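You operate a simulated robot arm through the tools that you are given. There is no shell and no other tool.

The job below is to be done with a simulated two-armed robot. You get a single attempt, and the scene is never put back.

TASK
Heat to 350 degrees until it says HOLDING, then stop and shut the gauge's black knob.
Fine: leave the switch on, the black valve open, the other knobs and the grey slide as they are.

It is judged by the outcome, as a careful person would: the job done as asked, and still so three seconds after it is handed in. It fails if anything else is knocked over, pushed out of place, dropped, spilled or broken.

THE ROBOT
Two 7-joint arms with fingered hands on one trunk that stands fixed in place. Base frame: the origin is at the foot of the trunk, x ahead of it, y to its left, z up. Readings come in m, rad, newtons and seconds.
The left shoulder is at [0.099, 0.128, 1.086], the right one opposite. Each reaches about 1.156 m from its shoulder. Payload 5 kg a hand.
Tool frame (each hand has its own): the origin (TCP) lies between the finger pads and is the grasp point; the fingertips stand 0.037 m ahead of it; z points along the fingers, y is the line along which they close. The gripper opens to 0.124 m; its body begins 0.043 m behind the TCP. The gripper is a hand of 3 fingers: y runs from the thumb to the fingers, the wrist lies at [-0.021, -0.116, -0.203] in the tool frame, and closing takes about 1.5 s.
Orientation is told as [roll, pitch, yaw] about the base's x, y, z axes, in that order, counted from this pose: with the fingers straight down and the wrist toward the robot, the tool's x, y and z point along [0, 1, 0], [1, 0, 0] and [0, 0, -1] of the base frame.

THE INTERFACE
- The arms move only by the tool drive_tool. It takes "left_deltas", "right_deltas" or both (then of equal length, played together; a hand with none holds still); each is a list of rows, each a list of 3 entries, a list of its own where there are three numbers: the shift along the base's x, y, z in cm, then the turn, a rotation vector about the base's x, y, z in rad, then the finger opening in cm, from 0 to 12.4. In form: [[[tx, ty, tz], [wx, wy, wz], hand], ...]. A call has 1 to 20 rows; each row shifts and turns the commanded pose from where the row before left it. Rows are played at 5 a second. More than 0.05 m and 0.15 rad between two rows, or a gripper value outside its range, and nothing of the call is played. Where a pose cannot be reached the arm comes as near as it can. A force on the tool above 40 N (or 10 N above the force at the start of the call, whichever is more), or a blocked arm, ends the call early, and 0.2 s more pass. Each finger travels about 0.045 m/s and halts on what it meets, pressing with about 32 N; the grip force reading is that of the motor and also rises with nothing between the fingers. The clock runs only during rows and for 0.2 s after the last one: add rows that do not move to give the fingers time. The reply holds the time, the measured pose of the TCP, the force on the tool along the base axes, the opening and the grip force, in the units named above and with some noise, with the torque about the TCP (base axes, N m) and any sound that the robot's microphone picked up, and new pictures: "show" is both (left out), scene, wrist or none (wrist: the cameras of the hands that moved).
- Cameras (640 x 400 px; columns grow to the right, rows downward): "scene" is now at [0.2538, -0.0535, 1.2754]; the picture's right is [-0.58, -0.82, 0.00], its down [-0.25, 0.18, -0.95] and it looks along [0.78, -0.55, -0.30] (base axes); focal length 347 px, centre (320, 200). "left" rides on the left gripper at [-0.072, -0.104, -0.154] in its tool frame; the picture's right is [-0.83, -0.26, 0.49], its down [0.51, -0.72, 0.47] and it looks along [0.23, 0.64, 0.73] (tool axes); focal length 243 px, centre (320, 200). "right" rides on the right gripper at [0.072, -0.104, -0.154] in its tool frame; the picture's right is [-0.83, 0.26, -0.49], its down [-0.51, -0.72, 0.47] and it looks along [-0.23, 0.64, 0.73] (tool axes); focal length 243 px, centre (320, 200). There is no depth. A picture from a camera that has moved, and an enlarged one, comes with that camera's place and axes in the base frame and with its lens.
- slide_trunk(by): moves the trunk up (or, below 0, down) by that many m; the arms and the scene camera ride with it, the base frame stays. It gives what a move gives, with no picture.
- grasp_type(shape, hand): the hand has 3 fingers and takes this shape, open, in about a second: jaw (thumb against the fingers, like two jaws); tri (thumb and two fingers); tip (a fingertip pinch); poke (one finger out to press); point (the index stretched); flat (the hand flat); cup (the hand cupped); fist (a fist). The gripper value then closes the fingers along that shape, each until it touches; the sizes above hold for jaw. It gives what a move gives, with no picture.
- head_to(pan, tilt): turns the head with the scene camera to pan (to the left, within 1.396 rad either way) and tilt (down, from -0.506 to 1.204), counted from straight ahead of the robot (the tilt from the chest, where the trunk bows). It gives what a move gives, and a new picture of the scene camera.
- close_up(camera, box): a new picture of the part [left, top, right, bottom] of that camera's present view, enlarged. No time passes.
- hand_in(): hands the job in; it is judged then, once.

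Places have to be worked out from the pictures, the camera data and where the tool is seen. Open the grippers and draw the arms clear of the work before you hand the job in, unless the task says otherwise.

The tools are called after ">>>" as name(argument=value, ...) on one line, values as JSON. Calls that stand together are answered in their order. drive_tool: Moves the arms, as the interface text tells. Its arguments: {"type":"object","properties":{"left_deltas":{"type":"array"},"right_deltas":{"type":"array"},"show":{"type":"string","enum":["both","scene","wrist","none"]}},"required":[]} The other tools are called the same way: slide_trunk (by) moves the trunk up or down; grasp_type (shape, hand) gives the hand a shape; head_to (pan, tilt) turns the head that bears the scene camera; close_up (camera, box) takes an enlarged picture of a part of a camera's view; hand_in () hands the job in.

At the start:

```text
t: 0.0
left_ee_pos: [0.8304, -0.0974, 1.1276]
left_orientation: [-0.001, 0.0, -0.001]
left_wrist_force: [-0.2, 0.5, -0.3]
left_moment: [0.0, -0.04, 0.02]
left_width: 0.1237
left_grip_force: 0.0
left_shape: jaw
right_ee_pos: [0.4878, -0.5761, 1.1123]
right_orientation: [0.0, 0.0, 0.0]
right_wrist_force: [0.5, -0.3, 0.3]
right_moment: [0.02, 0.0, -0.02]
right_width: 0.1239
right_grip_force: 0.1
right_shape: jaw
trunk travel left (down, up): [-0.275, 0.288]
head pan, tilt (commanded): [-0.616, 0.309]
```

scene: 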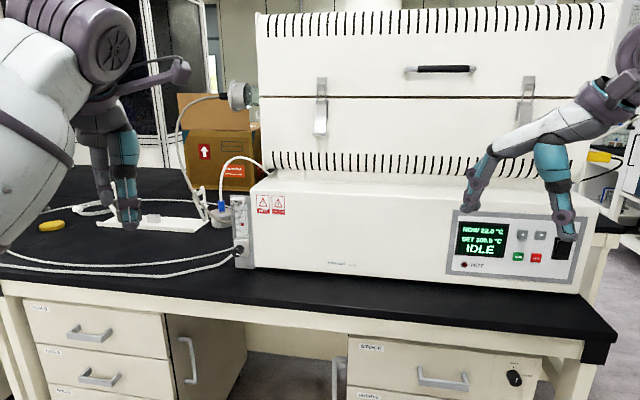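
right: 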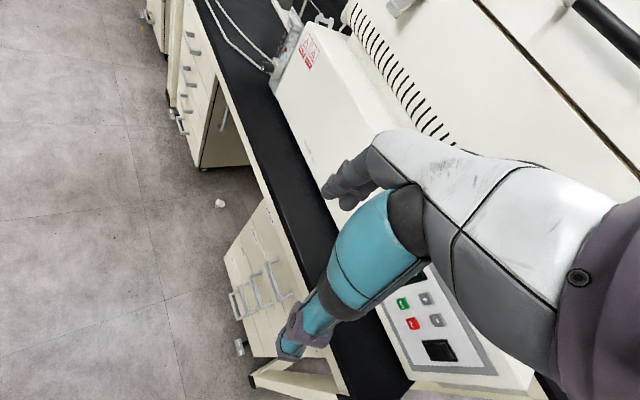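
left: 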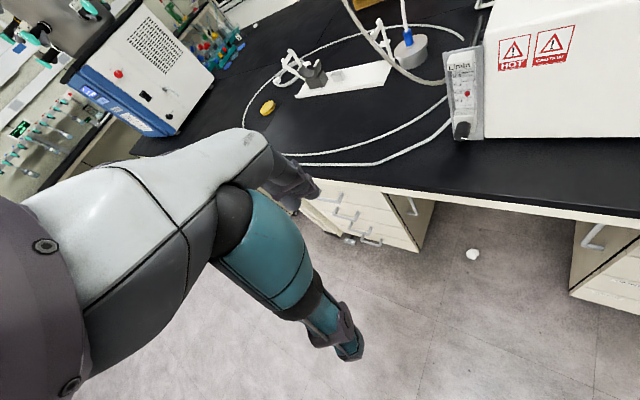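

The scene shows a tube furnace with a control panel at right (IDLE, SET 300) and something with a knob at left of the furnace. I take enlarged pictures to read the panel and find the gauge.

>>> close_up(camera="scene", box=[440, 200, 600, 300])

>>> close_up(camera="scene", box=[160, 70, 320, 280])

>>> close_up(camera="left", box=[240, 0, 560, 200])

>>> close_up(camera="right", box=[360, 260, 520, 400])

```text
4.00 times, centred on (520, 250) of scene
camera zoom: at [0.2538, -0.0535, 1.2754], right [-0.58, -0.82, 0.0], down [-0.25, 0.18, -0.95], along [0.78, -0.55, -0.3], focal length 1388 px, centre (-480, 0)
```

zoom: 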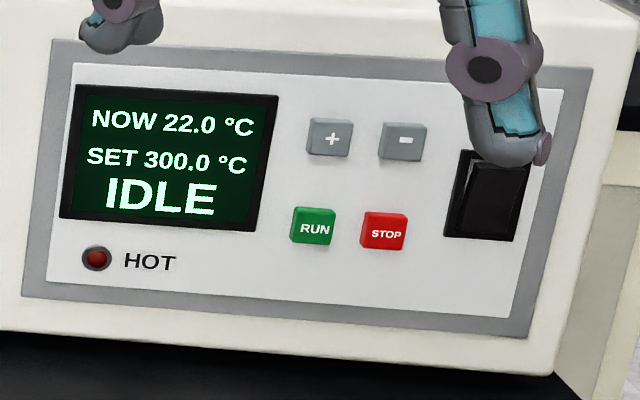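

```text
1.90 times, centred on (240, 175) of scene
camera zoom: at [0.2538, -0.0535, 1.2754], right [-0.58, -0.82, 0.0], down [-0.25, 0.18, -0.95], along [0.78, -0.55, -0.3], focal length 661 px, centre (472, 248)
```

zoom: 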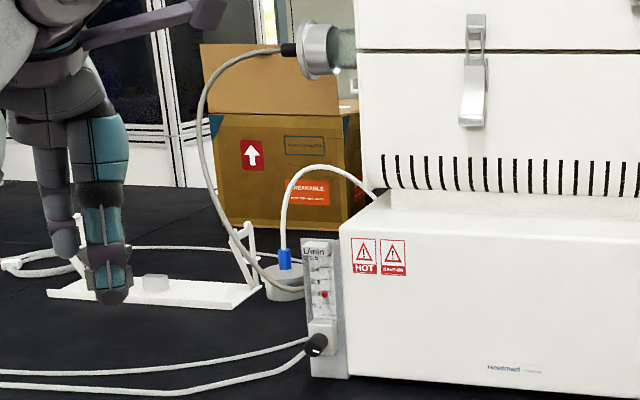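

```text
2.00 times, centred on (400, 100) of left
camera zoom: at [0.7256, -0.1704, 1.2811], right [-0.26, -0.83, -0.49], down [-0.72, 0.51, -0.47], along [0.64, 0.23, -0.73], focal length 485 px, centre (160, 400)
```

zoom: 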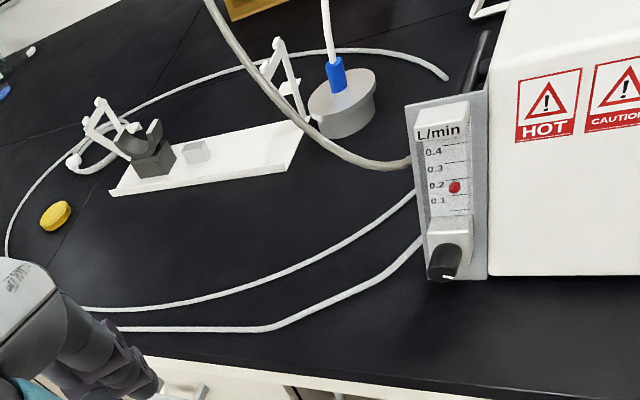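

```text
2.86 times, centred on (440, 330) of right
camera zoom: at [0.3831, -0.5038, 1.2655], right [0.26, -0.83, 0.49], down [-0.72, -0.51, -0.47], along [0.64, -0.23, -0.73], focal length 693 px, centre (-23, -171)
```

zoom: 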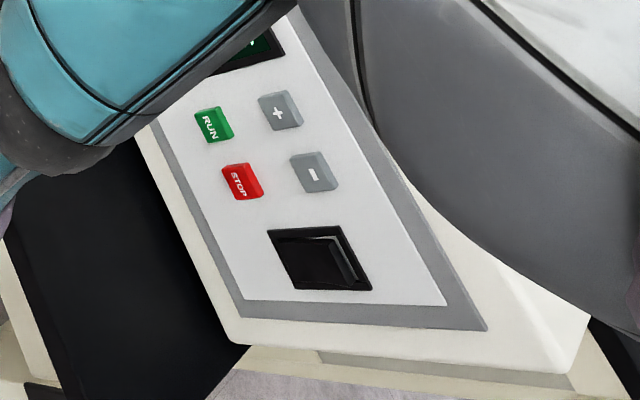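

The rotameter ("L/min") with a black knob sits at the left end of the furnace. I look round to the left and at the rest of the bench to identify any other valves before touching anything.

>>> head_to(pan=0.0, tilt=0.45)

```text
t: 1.0
left_ee_pos: [0.8308, -0.0979, 1.1281]
left_orientation: [0.0, -0.001, 0.0]
left_wrist_force: [-0.3, 0.1, -0.1]
left_moment: [-0.02, -0.02, 0.04]
left_width: 0.1236
left_grip_force: 0.1
left_shape: jaw
right_ee_pos: [0.4867, -0.5761, 1.1132]
right_orientation: [0.0, 0.001, 0.001]
right_wrist_force: [-0.3, 0.3, 0.7]
right_moment: [0.0, -0.01, -0.01]
right_width: 0.1237
right_grip_force: 0.0
right_shape: jaw
trunk travel left (down, up): [-0.275, 0.288]
head pan, tilt (commanded): [0.0, 0.45]
camera scene: at [0.2695, 0.0004, 1.2622], right [0.0, -1.0, 0.0], down [-0.44, 0.0, -0.9], along [0.9, 0.0, -0.44], focal length 347 px, centre (320, 200)
```

scene: 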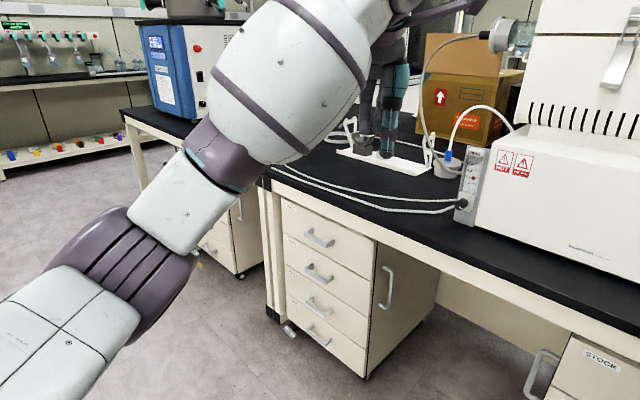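

I zoom into the area behind the left hand for the black valve and the rotameter.

>>> close_up(camera="scene", box=[320, 80, 540, 220])

>>> close_up(camera="left", box=[440, 40, 500, 150])

>>> close_up(camera="left", box=[260, 30, 360, 110])

```text
2.86 times, centred on (430, 150) of scene
camera zoom: at [0.2695, 0.0004, 1.2622], right [0.0, -1.0, 0.0], down [-0.44, 0.0, -0.9], along [0.9, 0.0, -0.44], focal length 991 px, centre (6, 343)
```

zoom: 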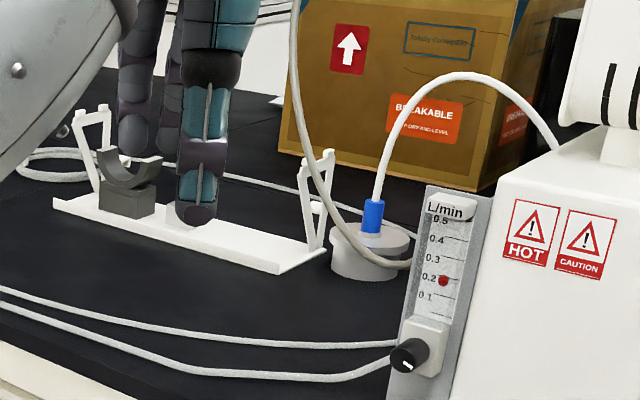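

```text
3.64 times, centred on (470, 95) of left
camera zoom: at [0.7256, -0.1704, 1.2812], right [-0.26, -0.83, -0.49], down [-0.72, 0.51, -0.47], along [0.64, 0.23, -0.73], focal length 882 px, centre (-226, 582)
```

zoom: 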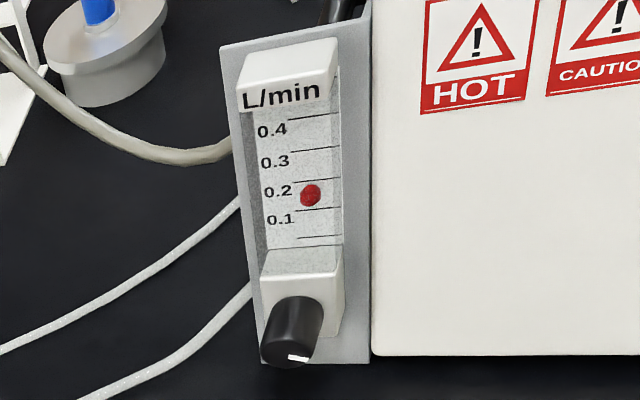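

```text
5.00 times, centred on (310, 70) of left
camera zoom: at [0.7256, -0.1704, 1.2812], right [-0.26, -0.83, -0.49], down [-0.72, 0.51, -0.47], along [0.64, 0.23, -0.73], focal length 1213 px, centre (370, 850)
```

zoom: 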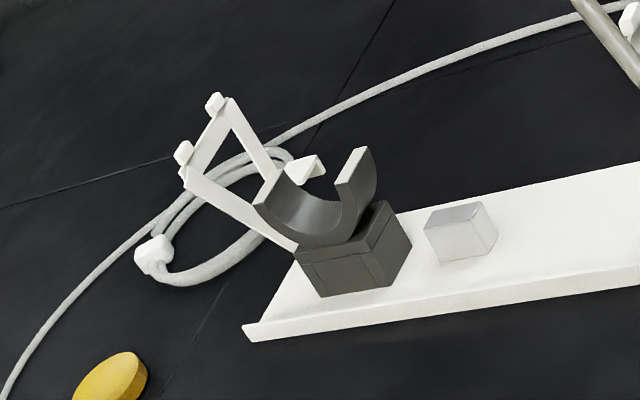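

The panel triangulates to about RUN (0.58,-0.85,0.905), STOP (0.555,-0.875,0.906), + (0.582,-0.85,0.96), and the rotameter knob to about (1.03,-0.345,0.885). I turn the head toward the panel and shape the right hand for poking, still in free space.

>>> grasp_type(hand="right", shape="poke")

>>> head_to(pan=-0.8, tilt=0.35)

>>> close_up(camera="right", box=[0, 0, 640, 400])

```text
t: 1.9
left_ee_pos: [0.8301, -0.0974, 1.1276]
left_orientation: [0.0, -0.002, 0.001]
left_wrist_force: [-0.2, 0.9, 0.2]
left_moment: [0.02, 0.04, -0.03]
left_width: 0.1236
left_grip_force: 0.0
left_shape: jaw
right_ee_pos: [0.486, -0.577, 1.1131]
right_orientation: [0.0, 0.0, -0.001]
right_wrist_force: [-0.8, 0.6, 0.1]
right_moment: [-0.04, 0.0, 0.0]
right_width: 0.0001
right_grip_force: 0.0
right_shape: poke
trunk travel left (down, up): [-0.275, 0.288]
head pan, tilt (commanded): [0.0, 0.45]
```

```text
t: 3.0
left_ee_pos: [0.8296, -0.0992, 1.1274]
left_orientation: [0.0, 0.0, -0.002]
left_wrist_force: [0.0, 0.3, -0.3]
left_moment: [0.0, 0.0, 0.01]
left_width: 0.1235
left_grip_force: 0.0
left_shape: jaw
right_ee_pos: [0.4855, -0.5767, 1.1138]
right_orientation: [0.0, -0.001, 0.0]
right_wrist_force: [0.2, 0.1, 1.2]
right_moment: [-0.02, 0.04, 0.02]
right_width: 0.0
right_grip_force: 0.0
right_shape: poke
trunk travel left (down, up): [-0.275, 0.288]
head pan, tilt (commanded): [-0.799, 0.351]
camera scene: at [0.2426, -0.0663, 1.2714], right [-0.72, -0.7, 0.0], down [-0.24, 0.25, -0.94], along [0.66, -0.67, -0.34], focal length 347 px, centre (320, 200)
```

scene: 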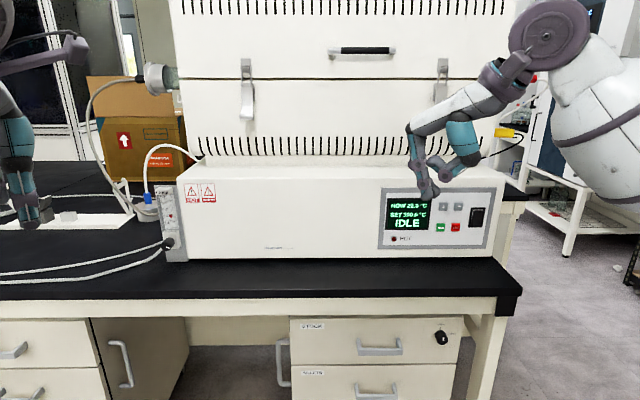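

```text
1.00 times, centred on (320, 200) of right (not enlarged: the box is as wide or as high as the picture)
camera zoom: at [0.3831, -0.5038, 1.2655], right [0.26, -0.83, 0.49], down [-0.72, -0.51, -0.47], along [0.64, -0.23, -0.73], focal length 243 px, centre (320, 200)
```

zoom: 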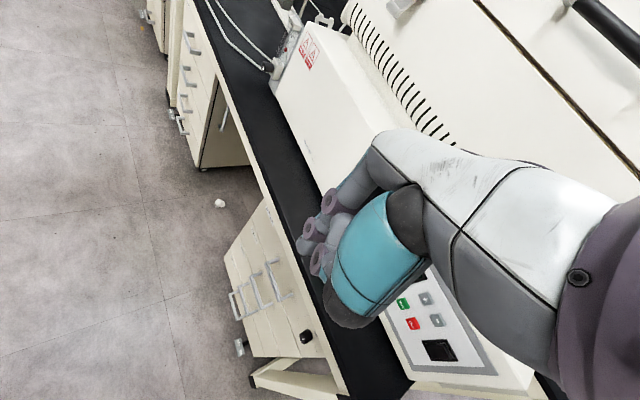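

The face is nearly square to the camera at pan -0.8, so the furnace front's normal yaw is about -0.78 rad. I zoom in on the right hand in poke shape to see which finger sticks out.

>>> close_up(camera="scene", box=[380, 80, 540, 220])

>>> close_up(camera="right", box=[260, 120, 480, 340])

>>> close_up(camera="scene", box=[140, 170, 240, 270])

```text
2.86 times, centred on (460, 150) of scene
camera zoom: at [0.2426, -0.0663, 1.2714], right [-0.72, -0.7, 0.0], down [-0.24, 0.25, -0.94], along [0.66, -0.67, -0.34], focal length 991 px, centre (-80, 343)
```

zoom: 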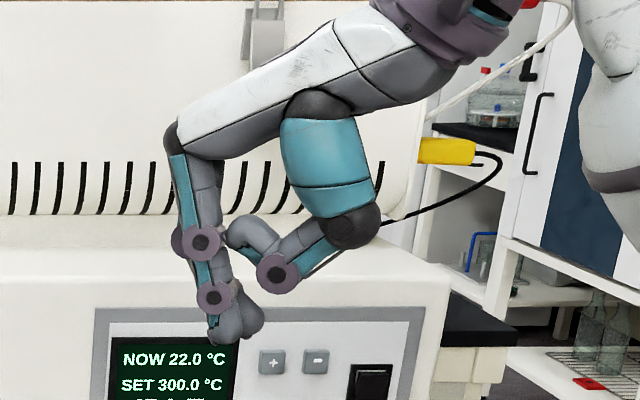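

```text
1.82 times, centred on (370, 230) of right
camera zoom: at [0.3831, -0.5038, 1.2655], right [0.26, -0.83, 0.49], down [-0.72, -0.51, -0.47], along [0.64, -0.23, -0.73], focal length 441 px, centre (229, 146)
```

zoom: 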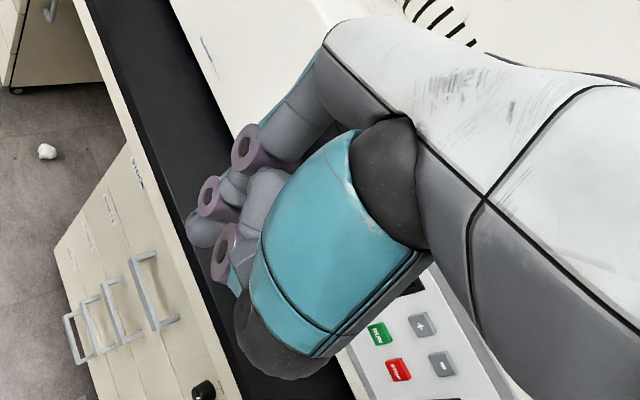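

```text
4.00 times, centred on (190, 220) of scene
camera zoom: at [0.2426, -0.0663, 1.2714], right [-0.72, -0.7, 0.0], down [-0.24, 0.25, -0.94], along [0.66, -0.67, -0.34], focal length 1388 px, centre (840, 120)
```

zoom: 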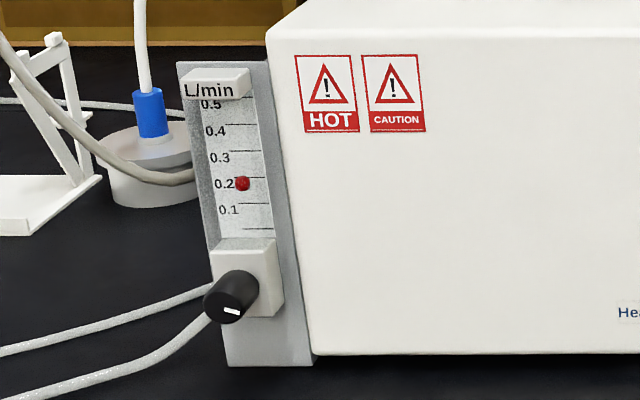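

The poke tip seems to sit roughly at the tool axis, about 3.6 cm ahead of the TCP, but the shape is ambiguous. I try the "point" shape to compare.

>>> grasp_type(hand="right", shape="point")

>>> close_up(camera="scene", box=[380, 80, 540, 220])

>>> close_up(camera="right", box=[260, 120, 480, 340])

```text
t: 3.9
left_ee_pos: [0.8309, -0.0985, 1.1285]
left_orientation: [-0.002, 0.0, 0.0]
left_wrist_force: [0.2, 1.2, 0.2]
left_moment: [-0.01, 0.0, 0.02]
left_width: 0.1234
left_grip_force: 0.0
left_shape: jaw
right_ee_pos: [0.4867, -0.5771, 1.113]
right_orientation: [-0.001, -0.001, 0.0]
right_wrist_force: [0.7, -0.2, 0.2]
right_moment: [-0.01, 0.01, 0.0]
right_width: 0.0001
right_grip_force: 0.0
right_shape: point
trunk travel left (down, up): [-0.275, 0.288]
head pan, tilt (commanded): [-0.799, 0.351]
```

```text
2.86 times, centred on (460, 150) of scene
camera zoom: at [0.2426, -0.0663, 1.2714], right [-0.72, -0.7, 0.0], down [-0.24, 0.25, -0.94], along [0.65, -0.67, -0.34], focal length 991 px, centre (-80, 343)
```

zoom: 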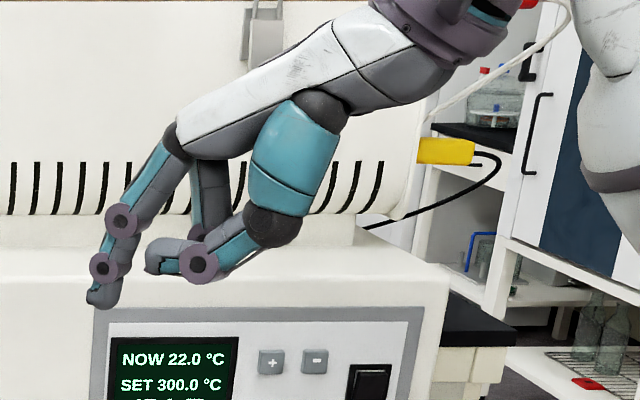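

```text
1.82 times, centred on (370, 230) of right
camera zoom: at [0.3831, -0.5038, 1.2655], right [0.26, -0.83, 0.49], down [-0.72, -0.51, -0.47], along [0.64, -0.23, -0.73], focal length 441 px, centre (229, 146)
```

zoom: 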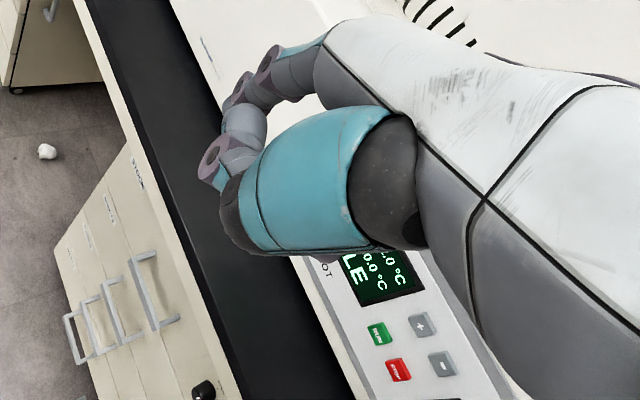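

"Point" throws the index far off-axis; "poke" is better aligned. I go back to poke and zoom tightly on the fingertips.

>>> grasp_type(hand="right", shape="poke")

>>> close_up(camera="scene", box=[415, 115, 485, 175])

>>> close_up(camera="right", box=[280, 170, 380, 270])

```text
t: 4.8
left_ee_pos: [0.8304, -0.0979, 1.1272]
left_orientation: [-0.001, 0.001, 0.0]
left_wrist_force: [-0.3, -0.4, 0.8]
left_moment: [-0.01, 0.03, 0.01]
left_width: 0.1238
left_grip_force: 0.1
left_shape: jaw
right_ee_pos: [0.4869, -0.5764, 1.1124]
right_orientation: [0.0, 0.002, 0.0]
right_wrist_force: [-0.7, 0.7, 0.6]
right_moment: [-0.03, -0.02, -0.02]
right_width: 0.0
right_grip_force: 0.1
right_shape: poke
trunk travel left (down, up): [-0.275, 0.288]
head pan, tilt (commanded): [-0.799, 0.351]
```

```text
6.67 times, centred on (450, 145) of scene
camera zoom: at [0.2426, -0.0663, 1.2714], right [-0.72, -0.7, 0.0], down [-0.24, 0.25, -0.94], along [0.65, -0.67, -0.34], focal length 2313 px, centre (-547, 567)
```

zoom: 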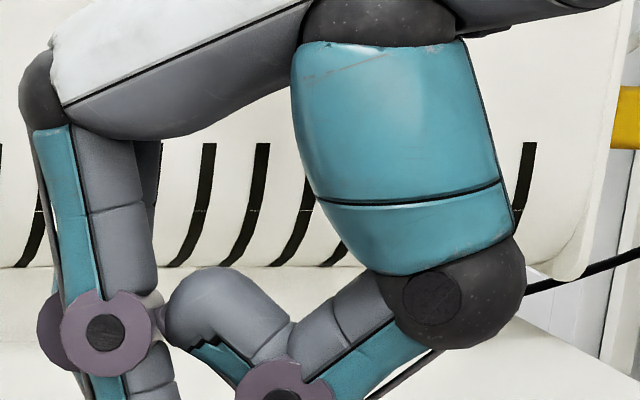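

```text
4.00 times, centred on (330, 220) of right
camera zoom: at [0.3831, -0.5038, 1.2655], right [0.26, -0.83, 0.49], down [-0.72, -0.51, -0.47], along [0.64, -0.23, -0.73], focal length 970 px, centre (280, 120)
```

zoom: 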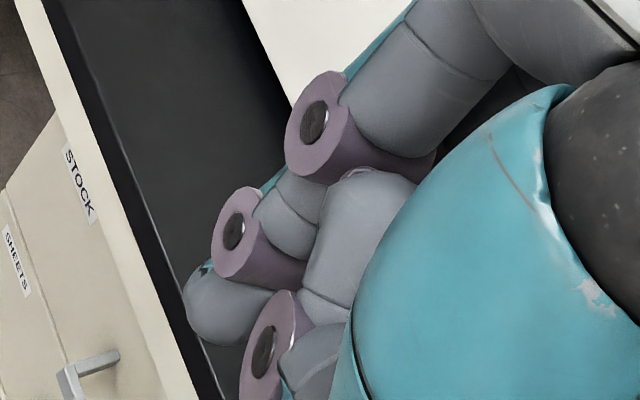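

>>> close_up(camera="scene", box=[405, 135, 475, 175])

```text
9.14 times, centred on (440, 155) of scene
camera zoom: at [0.2426, -0.0663, 1.2714], right [-0.72, -0.7, 0.0], down [-0.24, 0.25, -0.94], along [0.65, -0.67, -0.34], focal length 3172 px, centre (-777, 611)
```

zoom: 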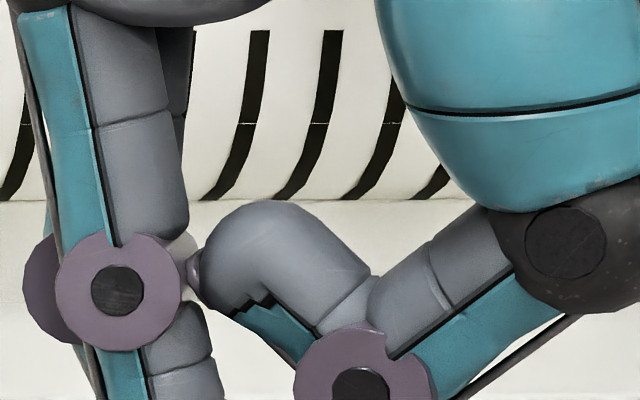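

I look a bit lower at the tip itself.

>>> close_up(camera="scene", box=[405, 150, 475, 205])

```text
7.27 times, centred on (440, 178) of scene
camera zoom: at [0.2426, -0.0663, 1.2714], right [-0.72, -0.7, 0.0], down [-0.24, 0.25, -0.94], along [0.65, -0.67, -0.34], focal length 2523 px, centre (-553, 364)
```

zoom: 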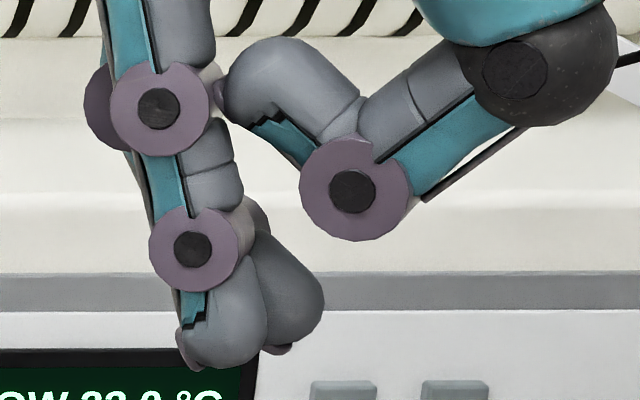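

In poke two fingers lie side by side, which could touch two buttons at once; "point" has a single free index, so I take that shape and test in free space what the opening value does, while starting the yaw toward the panel.

>>> grasp_type(hand="right", shape="point")

>>> drive_tool(right_deltas=[[[0, 0, 0], [0, 0, 0], 12.4], [[0, 0, 0], [0, 0, 0], 12.4], [[0, 0, 0], [0, 0, 0], 12.4], [[0, 0, 0], [0, 0, 0], 12.4]], show="both")

```text
t: 5.7
left_ee_pos: [0.8312, -0.0984, 1.1274]
left_orientation: [0.0, 0.0, -0.001]
left_wrist_force: [0.8, 0.5, -0.2]
left_moment: [0.0, -0.01, 0.01]
left_width: 0.1235
left_grip_force: 0.1
left_shape: jaw
right_ee_pos: [0.4868, -0.5759, 1.1131]
right_orientation: [0.0, 0.0, 0.001]
right_wrist_force: [0.2, -0.7, 1.1]
right_moment: [0.02, 0.03, 0.01]
right_width: 0.0
right_grip_force: 0.1
right_shape: point
trunk travel left (down, up): [-0.275, 0.288]
head pan, tilt (commanded): [-0.799, 0.351]
```

```text
t: 6.7
left_ee_pos: [0.8307, -0.098, 1.1273]
left_orientation: [-0.001, -0.001, 0.001]
left_wrist_force: [-0.6, 0.3, 0.1]
left_moment: [0.0, 0.02, 0.01]
left_width: 0.1235
left_grip_force: 0.0
left_shape: jaw
right_ee_pos: [0.4875, -0.5772, 1.112]
right_orientation: [0.001, 0.0, 0.0]
right_wrist_force: [0.0, -0.5, 0.4]
right_moment: [0.04, 0.06, 0.01]
right_width: 0.0
right_grip_force: 0.1
right_shape: point
trunk travel left (down, up): [-0.275, 0.288]
head pan, tilt (commanded): [-0.799, 0.351]
camera scene: at [0.2426, -0.0663, 1.2714], right [-0.72, -0.7, 0.0], down [-0.24, 0.25, -0.94], along [0.65, -0.67, -0.34], focal length 347 px, centre (320, 200)
camera right: at [0.3831, -0.5038, 1.2655], right [0.26, -0.83, 0.49], down [-0.72, -0.51, -0.47], along [0.64, -0.23, -0.73], focal length 243 px, centre (320, 200)
```

scene: 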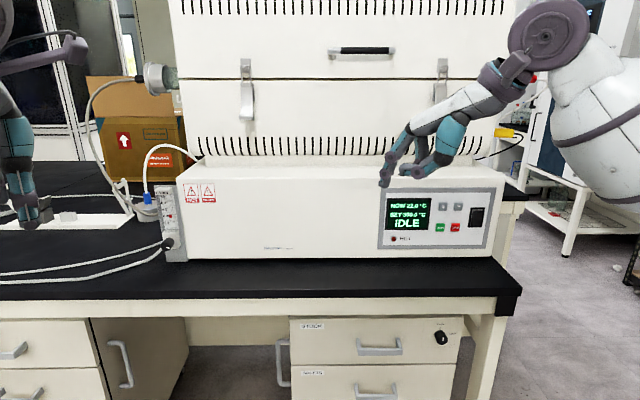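
right: 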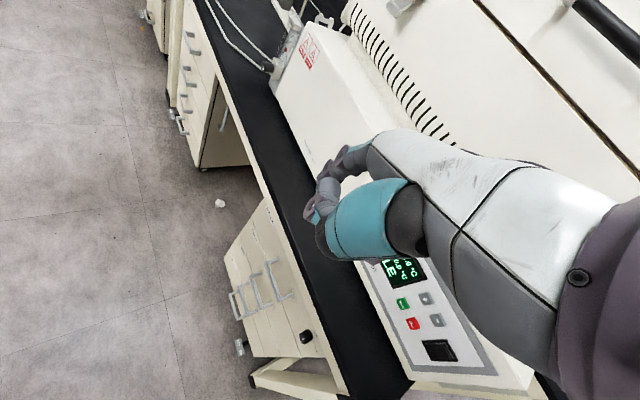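

The opening value does not alter the point shape, so 12.4 keeps it. I now yaw the right hand to face the panel, tilt the fingers forward 30°, and move to a standoff in front of the + button.

>>> drive_tool(right_deltas=[[[-0.4, -2.9, -1.0], [0, 0, -0.13], 12.4], [[-0.4, -2.9, -1.0], [0, 0, -0.13], 12.4], [[-0.4, -2.9, -1.0], [0, 0, -0.13], 12.4], [[-0.4, -2.9, -1.0], [0, 0, -0.13], 12.4], [[-0.4, -2.9, -1.0], [0, 0, -0.13], 12.4], [[-0.4, -2.9, -1.0], [0, 0, -0.13], 12.4], [[0, 0, -1.5], [-0.0914, -0.0924, 0], 12.4], [[0, 0, -1.5], [-0.0914, -0.0924, 0], 12.4], [[0, 0, -1.5], [-0.0914, -0.0924, 0], 12.4], [[0, 0, -1.5], [-0.0914, -0.0924, 0], 12.4], [[0, 0, 0], [0, 0, 0], 12.4]], show="both")

```text
t: 9.1
left_ee_pos: [0.8304, -0.0974, 1.1283]
left_orientation: [0.0, 0.0, 0.001]
left_wrist_force: [-0.5, -0.2, -0.6]
left_moment: [-0.01, 0.04, -0.01]
left_width: 0.1236
left_grip_force: 0.0
left_shape: jaw
right_ee_pos: [0.4617, -0.7512, 0.9936]
right_orientation: [-0.002, -0.521, -0.781]
right_wrist_force: [0.3, 0.0, -0.2]
right_moment: [-0.03, 0.04, 0.04]
right_width: 0.0
right_grip_force: 0.0
right_shape: point
trunk travel left (down, up): [-0.275, 0.288]
head pan, tilt (commanded): [-0.799, 0.351]
camera scene: at [0.2426, -0.0662, 1.2714], right [-0.72, -0.7, 0.0], down [-0.24, 0.25, -0.94], along [0.65, -0.67, -0.34], focal length 347 px, centre (320, 200)
camera right: at [0.3959, -0.582, 1.0734], right [-0.6, -0.58, 0.56], down [-0.63, -0.09, -0.77], along [0.49, -0.81, -0.31], focal length 243 px, centre (320, 200)
```

scene: 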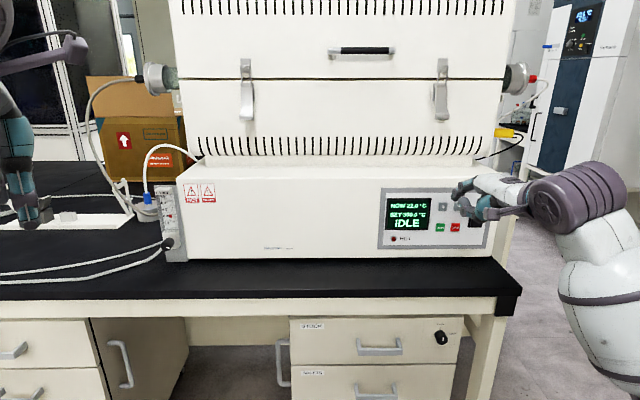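
right: 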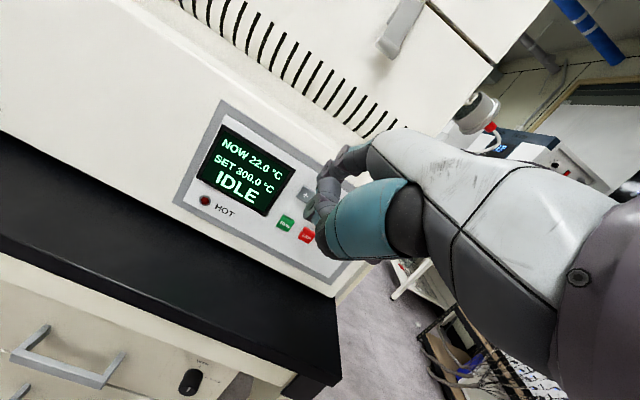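

The hand now faces the panel with both cameras seeing it. I zoom in on fingertip and buttons.

>>> close_up(camera="scene", box=[380, 160, 500, 250])

>>> close_up(camera="right", box=[260, 120, 380, 270])

```text
4.44 times, centred on (440, 205) of scene
camera zoom: at [0.2426, -0.0662, 1.2714], right [-0.72, -0.7, 0.0], down [-0.24, 0.25, -0.94], along [0.65, -0.67, -0.34], focal length 1542 px, centre (-213, 178)
```

zoom: 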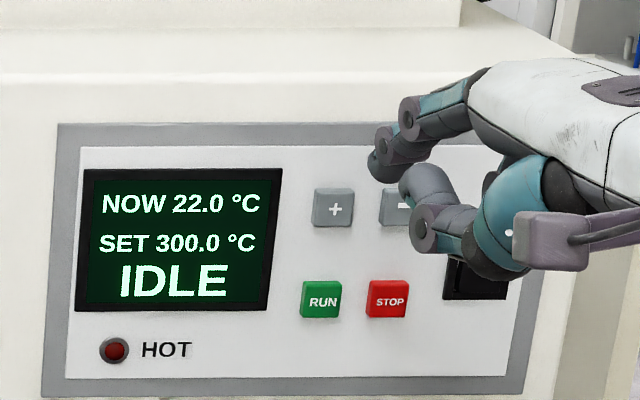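

```text
2.67 times, centred on (320, 195) of right
camera zoom: at [0.3959, -0.582, 1.0734], right [-0.6, -0.58, 0.56], down [-0.63, -0.09, -0.77], along [0.49, -0.81, -0.31], focal length 647 px, centre (320, 213)
```

zoom: 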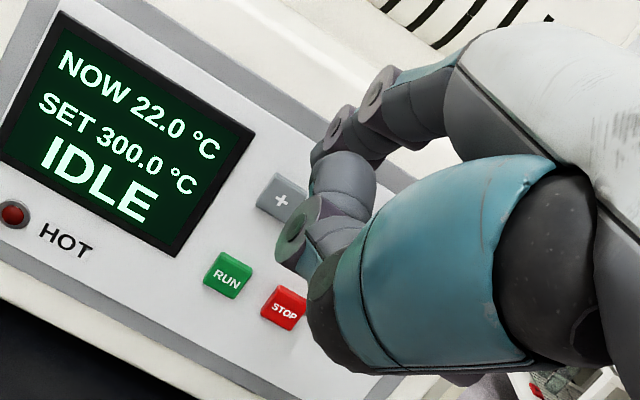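

My estimates agree: the fingertip is ~5.5 cm in front of the face and about 5 cm above the + button. I lower to + height, shift slightly right, and advance 3 cm.

>>> drive_tool(right_deltas=[[[-0.2, -0.2, -2.3], [0, 0, 0], 12.4], [[-0.2, -0.2, -2.3], [0, 0, 0], 12.4], [[1.07, -1.05, 0], [0, 0, 0], 12.4], [[1.07, -1.05, 0], [0, 0, 0], 12.4], [[0, 0, 0], [0, 0, 0], 12.4]], show="none")

>>> close_up(camera="scene", box=[380, 160, 500, 250])

>>> close_up(camera="right", box=[260, 120, 380, 270])

```text
t: 10.3
left_ee_pos: [0.8314, -0.0974, 1.1273]
left_orientation: [0.001, 0.0, 0.0]
left_wrist_force: [1.2, -0.1, 0.7]
left_moment: [0.01, 0.03, 0.03]
left_width: 0.1237
left_grip_force: 0.0
left_shape: jaw
right_ee_pos: [0.4787, -0.7752, 0.9464]
right_orientation: [0.001, -0.521, -0.78]
right_wrist_force: [-0.4, -0.7, 0.2]
right_moment: [0.0, 0.0, 0.01]
right_width: 0.0
right_grip_force: 0.0
right_shape: point
trunk travel left (down, up): [-0.275, 0.288]
head pan, tilt (commanded): [-0.799, 0.351]
```

```text
4.44 times, centred on (440, 205) of scene
camera zoom: at [0.2424, -0.0662, 1.2715], right [-0.72, -0.7, 0.0], down [-0.24, 0.25, -0.94], along [0.65, -0.67, -0.34], focal length 1542 px, centre (-213, 178)
```

zoom: 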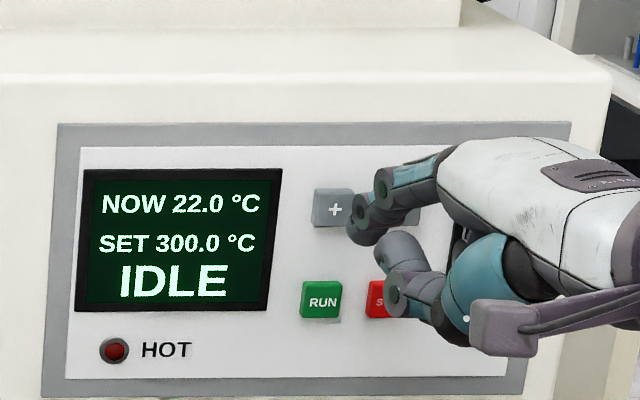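

```text
2.67 times, centred on (320, 195) of right
camera zoom: at [0.4129, -0.6066, 1.028], right [-0.6, -0.58, 0.56], down [-0.64, -0.09, -0.77], along [0.49, -0.81, -0.32], focal length 647 px, centre (320, 213)
```

zoom: 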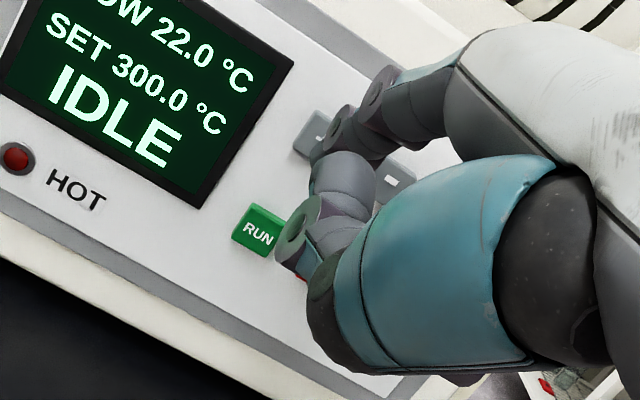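

The tip lines up with + within a few mm, about 3 cm short of it. I advance in small steps and watch the force and display.

>>> drive_tool(right_deltas=[[[0.71, -0.7, 0], [0, 0, 0], 12.4], [[0.71, -0.7, 0], [0, 0, 0], 12.4], [[0.36, -0.35, 0], [0, 0, 0], 12.4], [[0, 0, 0], [0, 0, 0], 12.4]], show="none")

>>> close_up(camera="scene", box=[380, 160, 500, 250])

>>> close_up(camera="right", box=[260, 120, 380, 270])

```text
t: 11.3
left_ee_pos: [0.8309, -0.0982, 1.1269]
left_orientation: [-0.001, 0.001, -0.001]
left_wrist_force: [0.3, -0.1, 0.3]
left_moment: [-0.01, 0.0, 0.0]
left_width: 0.1233
left_grip_force: 0.0
left_shape: jaw
right_ee_pos: [0.4975, -0.7926, 0.9473]
right_orientation: [0.001, -0.519, -0.78]
right_wrist_force: [-1.1, -0.5, -0.4]
right_moment: [0.03, 0.0, 0.01]
right_width: 0.0
right_grip_force: 0.2
right_shape: point
trunk travel left (down, up): [-0.275, 0.288]
head pan, tilt (commanded): [-0.799, 0.351]
```

```text
4.44 times, centred on (440, 205) of scene
camera zoom: at [0.2425, -0.0663, 1.2714], right [-0.72, -0.7, 0.0], down [-0.24, 0.25, -0.94], along [0.65, -0.67, -0.34], focal length 1542 px, centre (-213, 178)
```

zoom: 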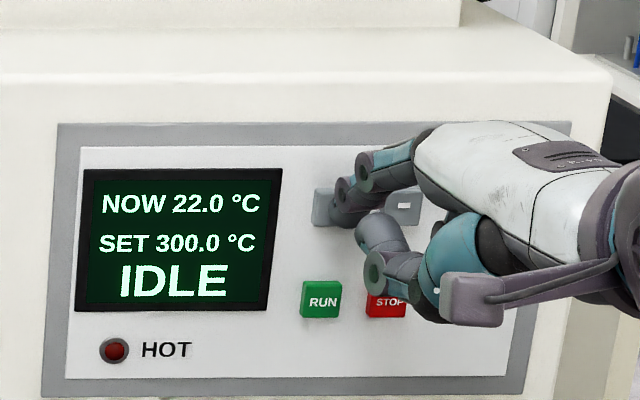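

```text
2.67 times, centred on (320, 195) of right
camera zoom: at [0.4309, -0.6239, 1.0277], right [-0.6, -0.58, 0.56], down [-0.64, -0.09, -0.77], along [0.49, -0.81, -0.32], focal length 647 px, centre (320, 213)
```

zoom: 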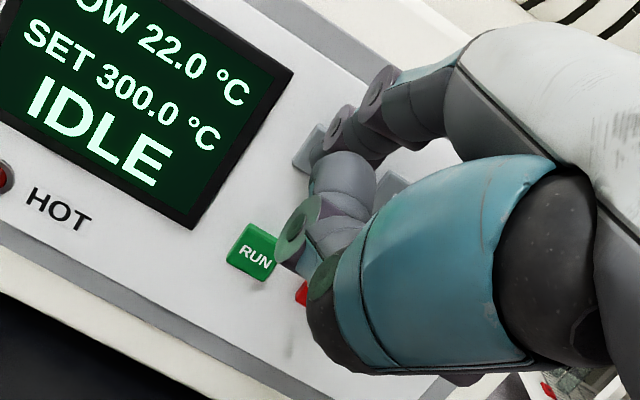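

The tip now covers the + button with no contact force yet. I press forward 0.5 cm per step and watch.

>>> drive_tool(right_deltas=[[[0.36, -0.35, 0], [0, 0, 0], 12.4], [[0, 0, 0], [0, 0, 0], 12.4]], show="none")

>>> close_up(camera="scene", box=[380, 160, 500, 250])

```text
t: 11.9
left_ee_pos: [0.831, -0.0986, 1.127]
left_orientation: [0.0, 0.0, -0.002]
left_wrist_force: [0.0, 0.2, -0.9]
left_moment: [0.03, 0.04, 0.0]
left_width: 0.1236
left_grip_force: 0.1
left_shape: jaw
right_ee_pos: [0.5007, -0.7969, 0.9482]
right_orientation: [-0.001, -0.52, -0.78]
right_wrist_force: [-0.2, 0.3, 0.3]
right_moment: [0.0, 0.01, 0.01]
right_width: 0.0
right_grip_force: 0.1
right_shape: point
trunk travel left (down, up): [-0.275, 0.288]
head pan, tilt (commanded): [-0.799, 0.351]
```

```text
4.44 times, centred on (440, 205) of scene
camera zoom: at [0.2424, -0.0662, 1.2715], right [-0.72, -0.7, 0.0], down [-0.24, 0.25, -0.94], along [0.65, -0.67, -0.34], focal length 1542 px, centre (-213, 178)
```

zoom: 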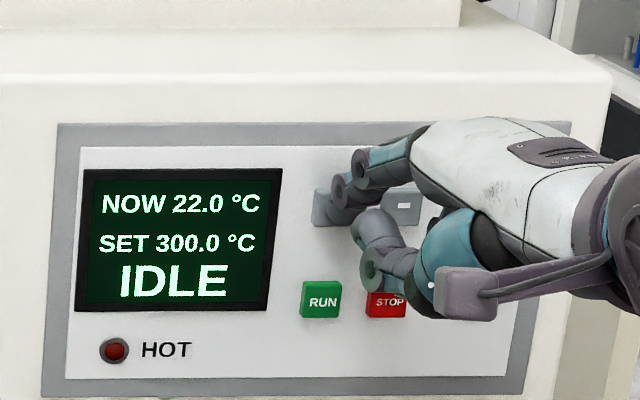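

No contact yet; another 0.5 cm.

>>> drive_tool(right_deltas=[[[0.36, -0.35, 0], [0, 0, 0], 12.4], [[0, 0, 0], [0, 0, 0], 12.4]], show="none")

>>> close_up(camera="scene", box=[380, 160, 500, 250])

```text
t: 12.5
left_ee_pos: [0.8306, -0.0973, 1.1276]
left_orientation: [0.001, 0.0, 0.0]
left_wrist_force: [-0.4, -0.4, 0.1]
left_moment: [0.02, 0.0, 0.02]
left_width: 0.1235
left_grip_force: 0.1
left_shape: jaw
right_ee_pos: [0.504, -0.7992, 0.9471]
right_orientation: [-0.001, -0.52, -0.781]
right_wrist_force: [-1.0, 1.4, 0.9]
right_moment: [0.01, -0.07, 0.0]
right_width: 0.1191
right_grip_force: 0.0
right_shape: point
trunk travel left (down, up): [-0.275, 0.288]
head pan, tilt (commanded): [-0.799, 0.351]
heard: click
```

```text
4.44 times, centred on (440, 205) of scene
camera zoom: at [0.2423, -0.0661, 1.2715], right [-0.72, -0.7, 0.0], down [-0.24, 0.25, -0.94], along [0.65, -0.67, -0.34], focal length 1542 px, centre (-213, 178)
```

zoom: 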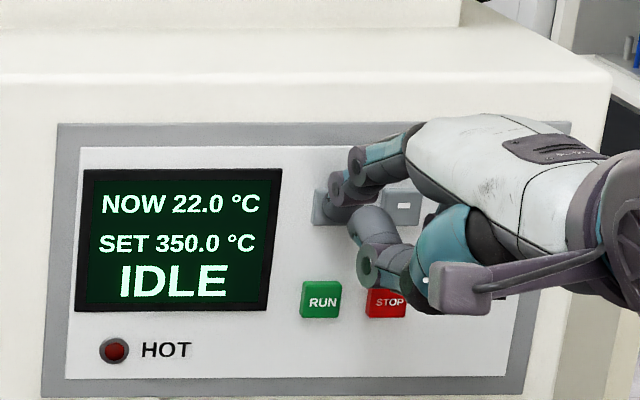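

A click was heard and the display reads SET 350.0. I withdraw straight back 3 cm at once and check that it stays at 350.

>>> drive_tool(right_deltas=[[[-1.42, 1.4, 0], [0, 0, 0], 12.4], [[-1.42, 1.4, 0], [0, 0, 0], 12.4], [[0, 0, 0], [0, 0, 0], 12.4]], show="none")

>>> close_up(camera="scene", box=[380, 160, 500, 250])

```text
t: 13.3
left_ee_pos: [0.8317, -0.0983, 1.1264]
left_orientation: [-0.001, 0.0, 0.0]
left_wrist_force: [0.0, 0.3, 0.4]
left_moment: [0.03, 0.0, -0.02]
left_width: 0.1235
left_grip_force: 0.0
left_shape: jaw
right_ee_pos: [0.4765, -0.7716, 0.9478]
right_orientation: [0.001, -0.521, -0.78]
right_wrist_force: [-0.8, -0.4, -1.0]
right_moment: [0.02, 0.03, -0.01]
right_width: 0.119
right_grip_force: 0.2
right_shape: point
trunk travel left (down, up): [-0.275, 0.288]
head pan, tilt (commanded): [-0.799, 0.351]
```

```text
4.44 times, centred on (440, 205) of scene
camera zoom: at [0.2428, -0.0665, 1.2714], right [-0.72, -0.7, 0.0], down [-0.24, 0.25, -0.94], along [0.65, -0.67, -0.34], focal length 1542 px, centre (-213, 178)
```

zoom: 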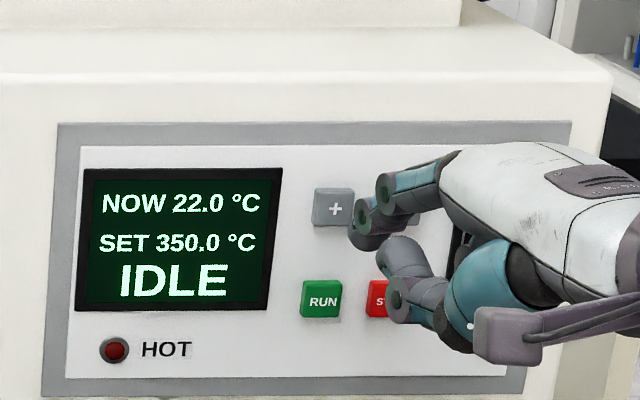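

SET stays at 350.0. RUN lies 5.6 cm straight below +, so I lower 5.5 cm and look before pressing.

>>> drive_tool(right_deltas=[[[0, 0, -2.75], [0, 0, 0], 12.4], [[0, 0, -2.75], [0, 0, 0], 12.4], [[0.71, -0.7, 0], [0, 0, 0], 12.4], [[0, 0, 0], [0, 0, 0], 12.4]], show="none")

>>> close_up(camera="scene", box=[380, 160, 500, 250])

>>> close_up(camera="right", box=[260, 120, 380, 270])

```text
t: 14.3
left_ee_pos: [0.8294, -0.0974, 1.1285]
left_orientation: [-0.002, 0.0, 0.002]
left_wrist_force: [0.1, 0.4, -1.3]
left_moment: [-0.01, 0.04, 0.03]
left_width: 0.1237
left_grip_force: 0.1
left_shape: jaw
right_ee_pos: [0.4835, -0.7789, 0.8912]
right_orientation: [0.001, -0.521, -0.781]
right_wrist_force: [-0.4, 0.2, 0.1]
right_moment: [0.0, 0.02, 0.04]
right_width: 0.1189
right_grip_force: 0.1
right_shape: point
trunk travel left (down, up): [-0.275, 0.288]
head pan, tilt (commanded): [-0.799, 0.351]
```

```text
4.44 times, centred on (440, 205) of scene
camera zoom: at [0.2424, -0.0662, 1.2715], right [-0.72, -0.7, 0.0], down [-0.24, 0.25, -0.94], along [0.65, -0.67, -0.34], focal length 1542 px, centre (-213, 178)
```

zoom: 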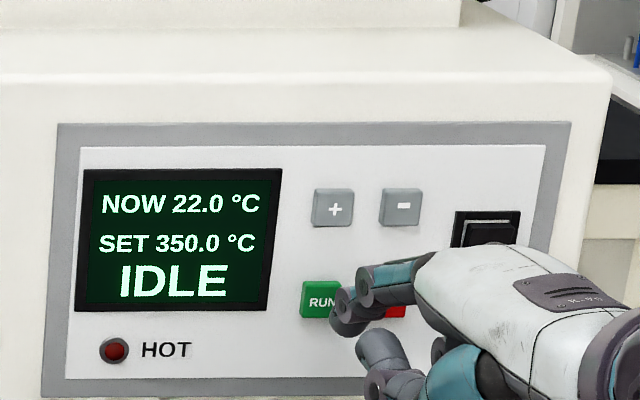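

```text
2.67 times, centred on (320, 195) of right
camera zoom: at [0.417, -0.6103, 0.9725], right [-0.6, -0.58, 0.56], down [-0.64, -0.09, -0.77], along [0.49, -0.81, -0.32], focal length 647 px, centre (320, 213)
```

zoom: 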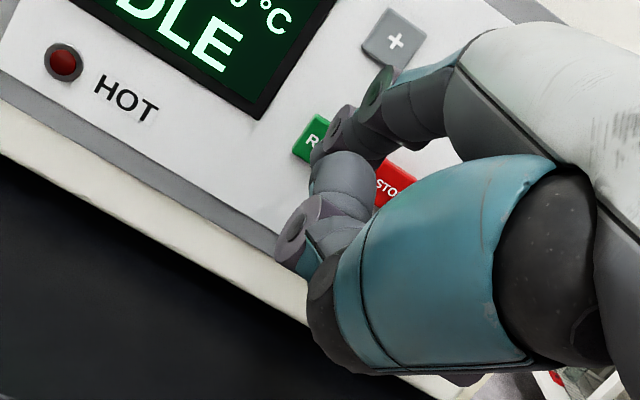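

The tip is heading to the centre of RUN. I advance 2.4 cm, then 0.5 cm to press as with +.

>>> drive_tool(right_deltas=[[[0.85, -0.84, 0], [0, 0, 0], 12.4], [[0.85, -0.84, 0], [0, 0, 0], 12.4], [[0, 0, 0], [0, 0, 0], 12.4], [[0.36, -0.35, 0], [0, 0, 0], 12.4], [[0, 0, 0], [0, 0, 0], 12.4]], show="none")

>>> close_up(camera="scene", box=[380, 160, 500, 250])

```text
t: 15.5
left_ee_pos: [0.83, -0.0974, 1.1286]
left_orientation: [0.0, 0.0, 0.0]
left_wrist_force: [-1.0, 0.1, -0.3]
left_moment: [-0.01, 0.0, 0.01]
left_width: 0.1233
left_grip_force: 0.0
left_shape: jaw
right_ee_pos: [0.5042, -0.7996, 0.8919]
right_orientation: [0.0, -0.519, -0.779]
right_wrist_force: [-0.4, 0.5, 0.2]
right_moment: [-0.04, -0.03, 0.01]
right_width: 0.1188
right_grip_force: 0.0
right_shape: point
trunk travel left (down, up): [-0.275, 0.288]
head pan, tilt (commanded): [-0.799, 0.351]
heard: click
```

```text
4.44 times, centred on (440, 205) of scene
camera zoom: at [0.2424, -0.0662, 1.2715], right [-0.72, -0.7, 0.0], down [-0.24, 0.25, -0.94], along [0.65, -0.67, -0.34], focal length 1542 px, centre (-213, 178)
```

zoom: 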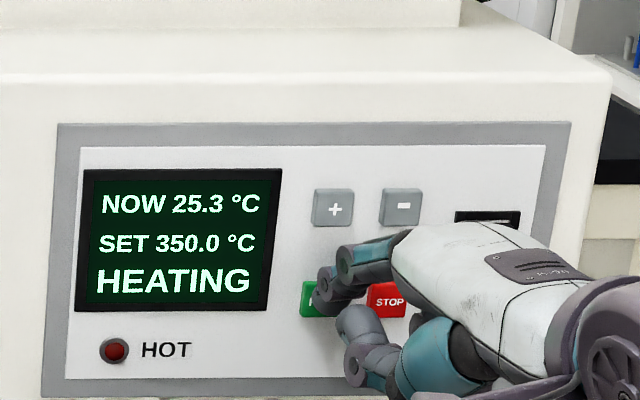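

A click, and the display now says HEATING. I back off 3 cm and shift sideways to stand in front of STOP.

>>> drive_tool(right_deltas=[[[-1.07, 1.05, 0], [0, 0, 0], 12.4], [[-1.07, 1.05, 0], [0, 0, 0], 12.4], [[-1.3, -1.35, 0], [0, 0, 0], 12.4], [[-1.3, -1.35, 0], [0, 0, 0], 12.4], [[0, 0, 0], [0, 0, 0], 12.4]], show="both")

>>> close_up(camera="scene", box=[380, 160, 500, 250])

>>> close_up(camera="right", box=[260, 120, 380, 270])

```text
t: 16.7
left_ee_pos: [0.8306, -0.0982, 1.1269]
left_orientation: [-0.002, 0.002, 0.0]
left_wrist_force: [0.0, 0.1, 0.1]
left_moment: [0.0, -0.03, 0.0]
left_width: 0.1234
left_grip_force: 0.1
left_shape: jaw
right_ee_pos: [0.4571, -0.8065, 0.8922]
right_orientation: [0.001, -0.519, -0.782]
right_wrist_force: [0.0, 0.3, 0.8]
right_moment: [0.03, 0.0, 0.0]
right_width: 0.119
right_grip_force: 0.1
right_shape: point
trunk travel left (down, up): [-0.275, 0.288]
head pan, tilt (commanded): [-0.799, 0.351]
camera scene: at [0.2428, -0.0664, 1.2714], right [-0.72, -0.7, 0.0], down [-0.24, 0.25, -0.94], along [0.65, -0.67, -0.34], focal length 347 px, centre (320, 200)
camera right: at [0.39, -0.6372, 0.9724], right [-0.6, -0.58, 0.56], down [-0.64, -0.09, -0.77], along [0.49, -0.81, -0.32], focal length 243 px, centre (320, 200)
```

scene: 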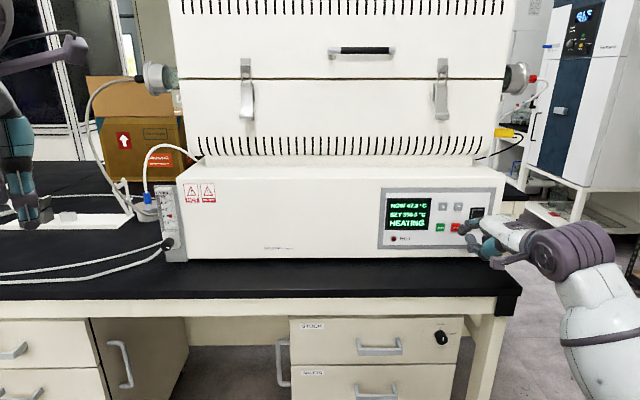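
right: 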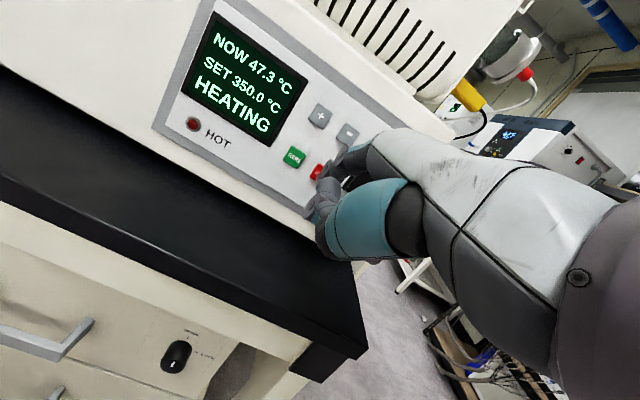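

```text
4.44 times, centred on (440, 205) of scene
camera zoom: at [0.2428, -0.0664, 1.2714], right [-0.72, -0.7, 0.0], down [-0.24, 0.25, -0.94], along [0.65, -0.67, -0.34], focal length 1542 px, centre (-213, 178)
```

zoom: 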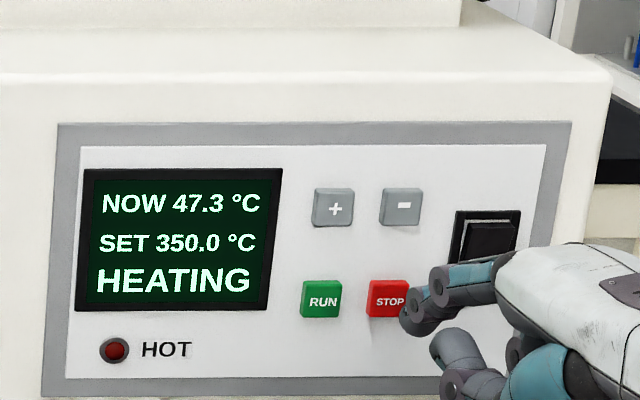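

```text
2.67 times, centred on (320, 195) of right
camera zoom: at [0.39, -0.6372, 0.9724], right [-0.6, -0.58, 0.56], down [-0.64, -0.09, -0.77], along [0.49, -0.81, -0.32], focal length 647 px, centre (320, 213)
```

zoom: 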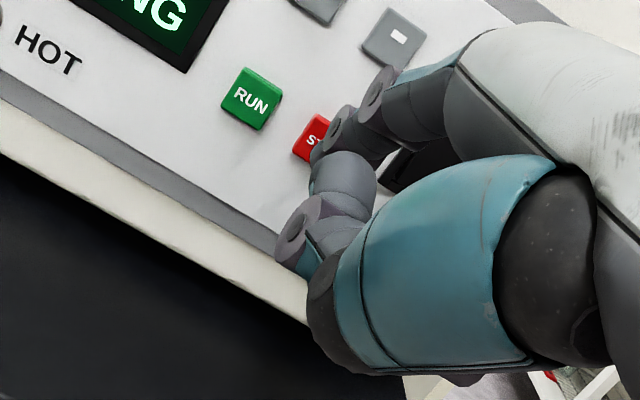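

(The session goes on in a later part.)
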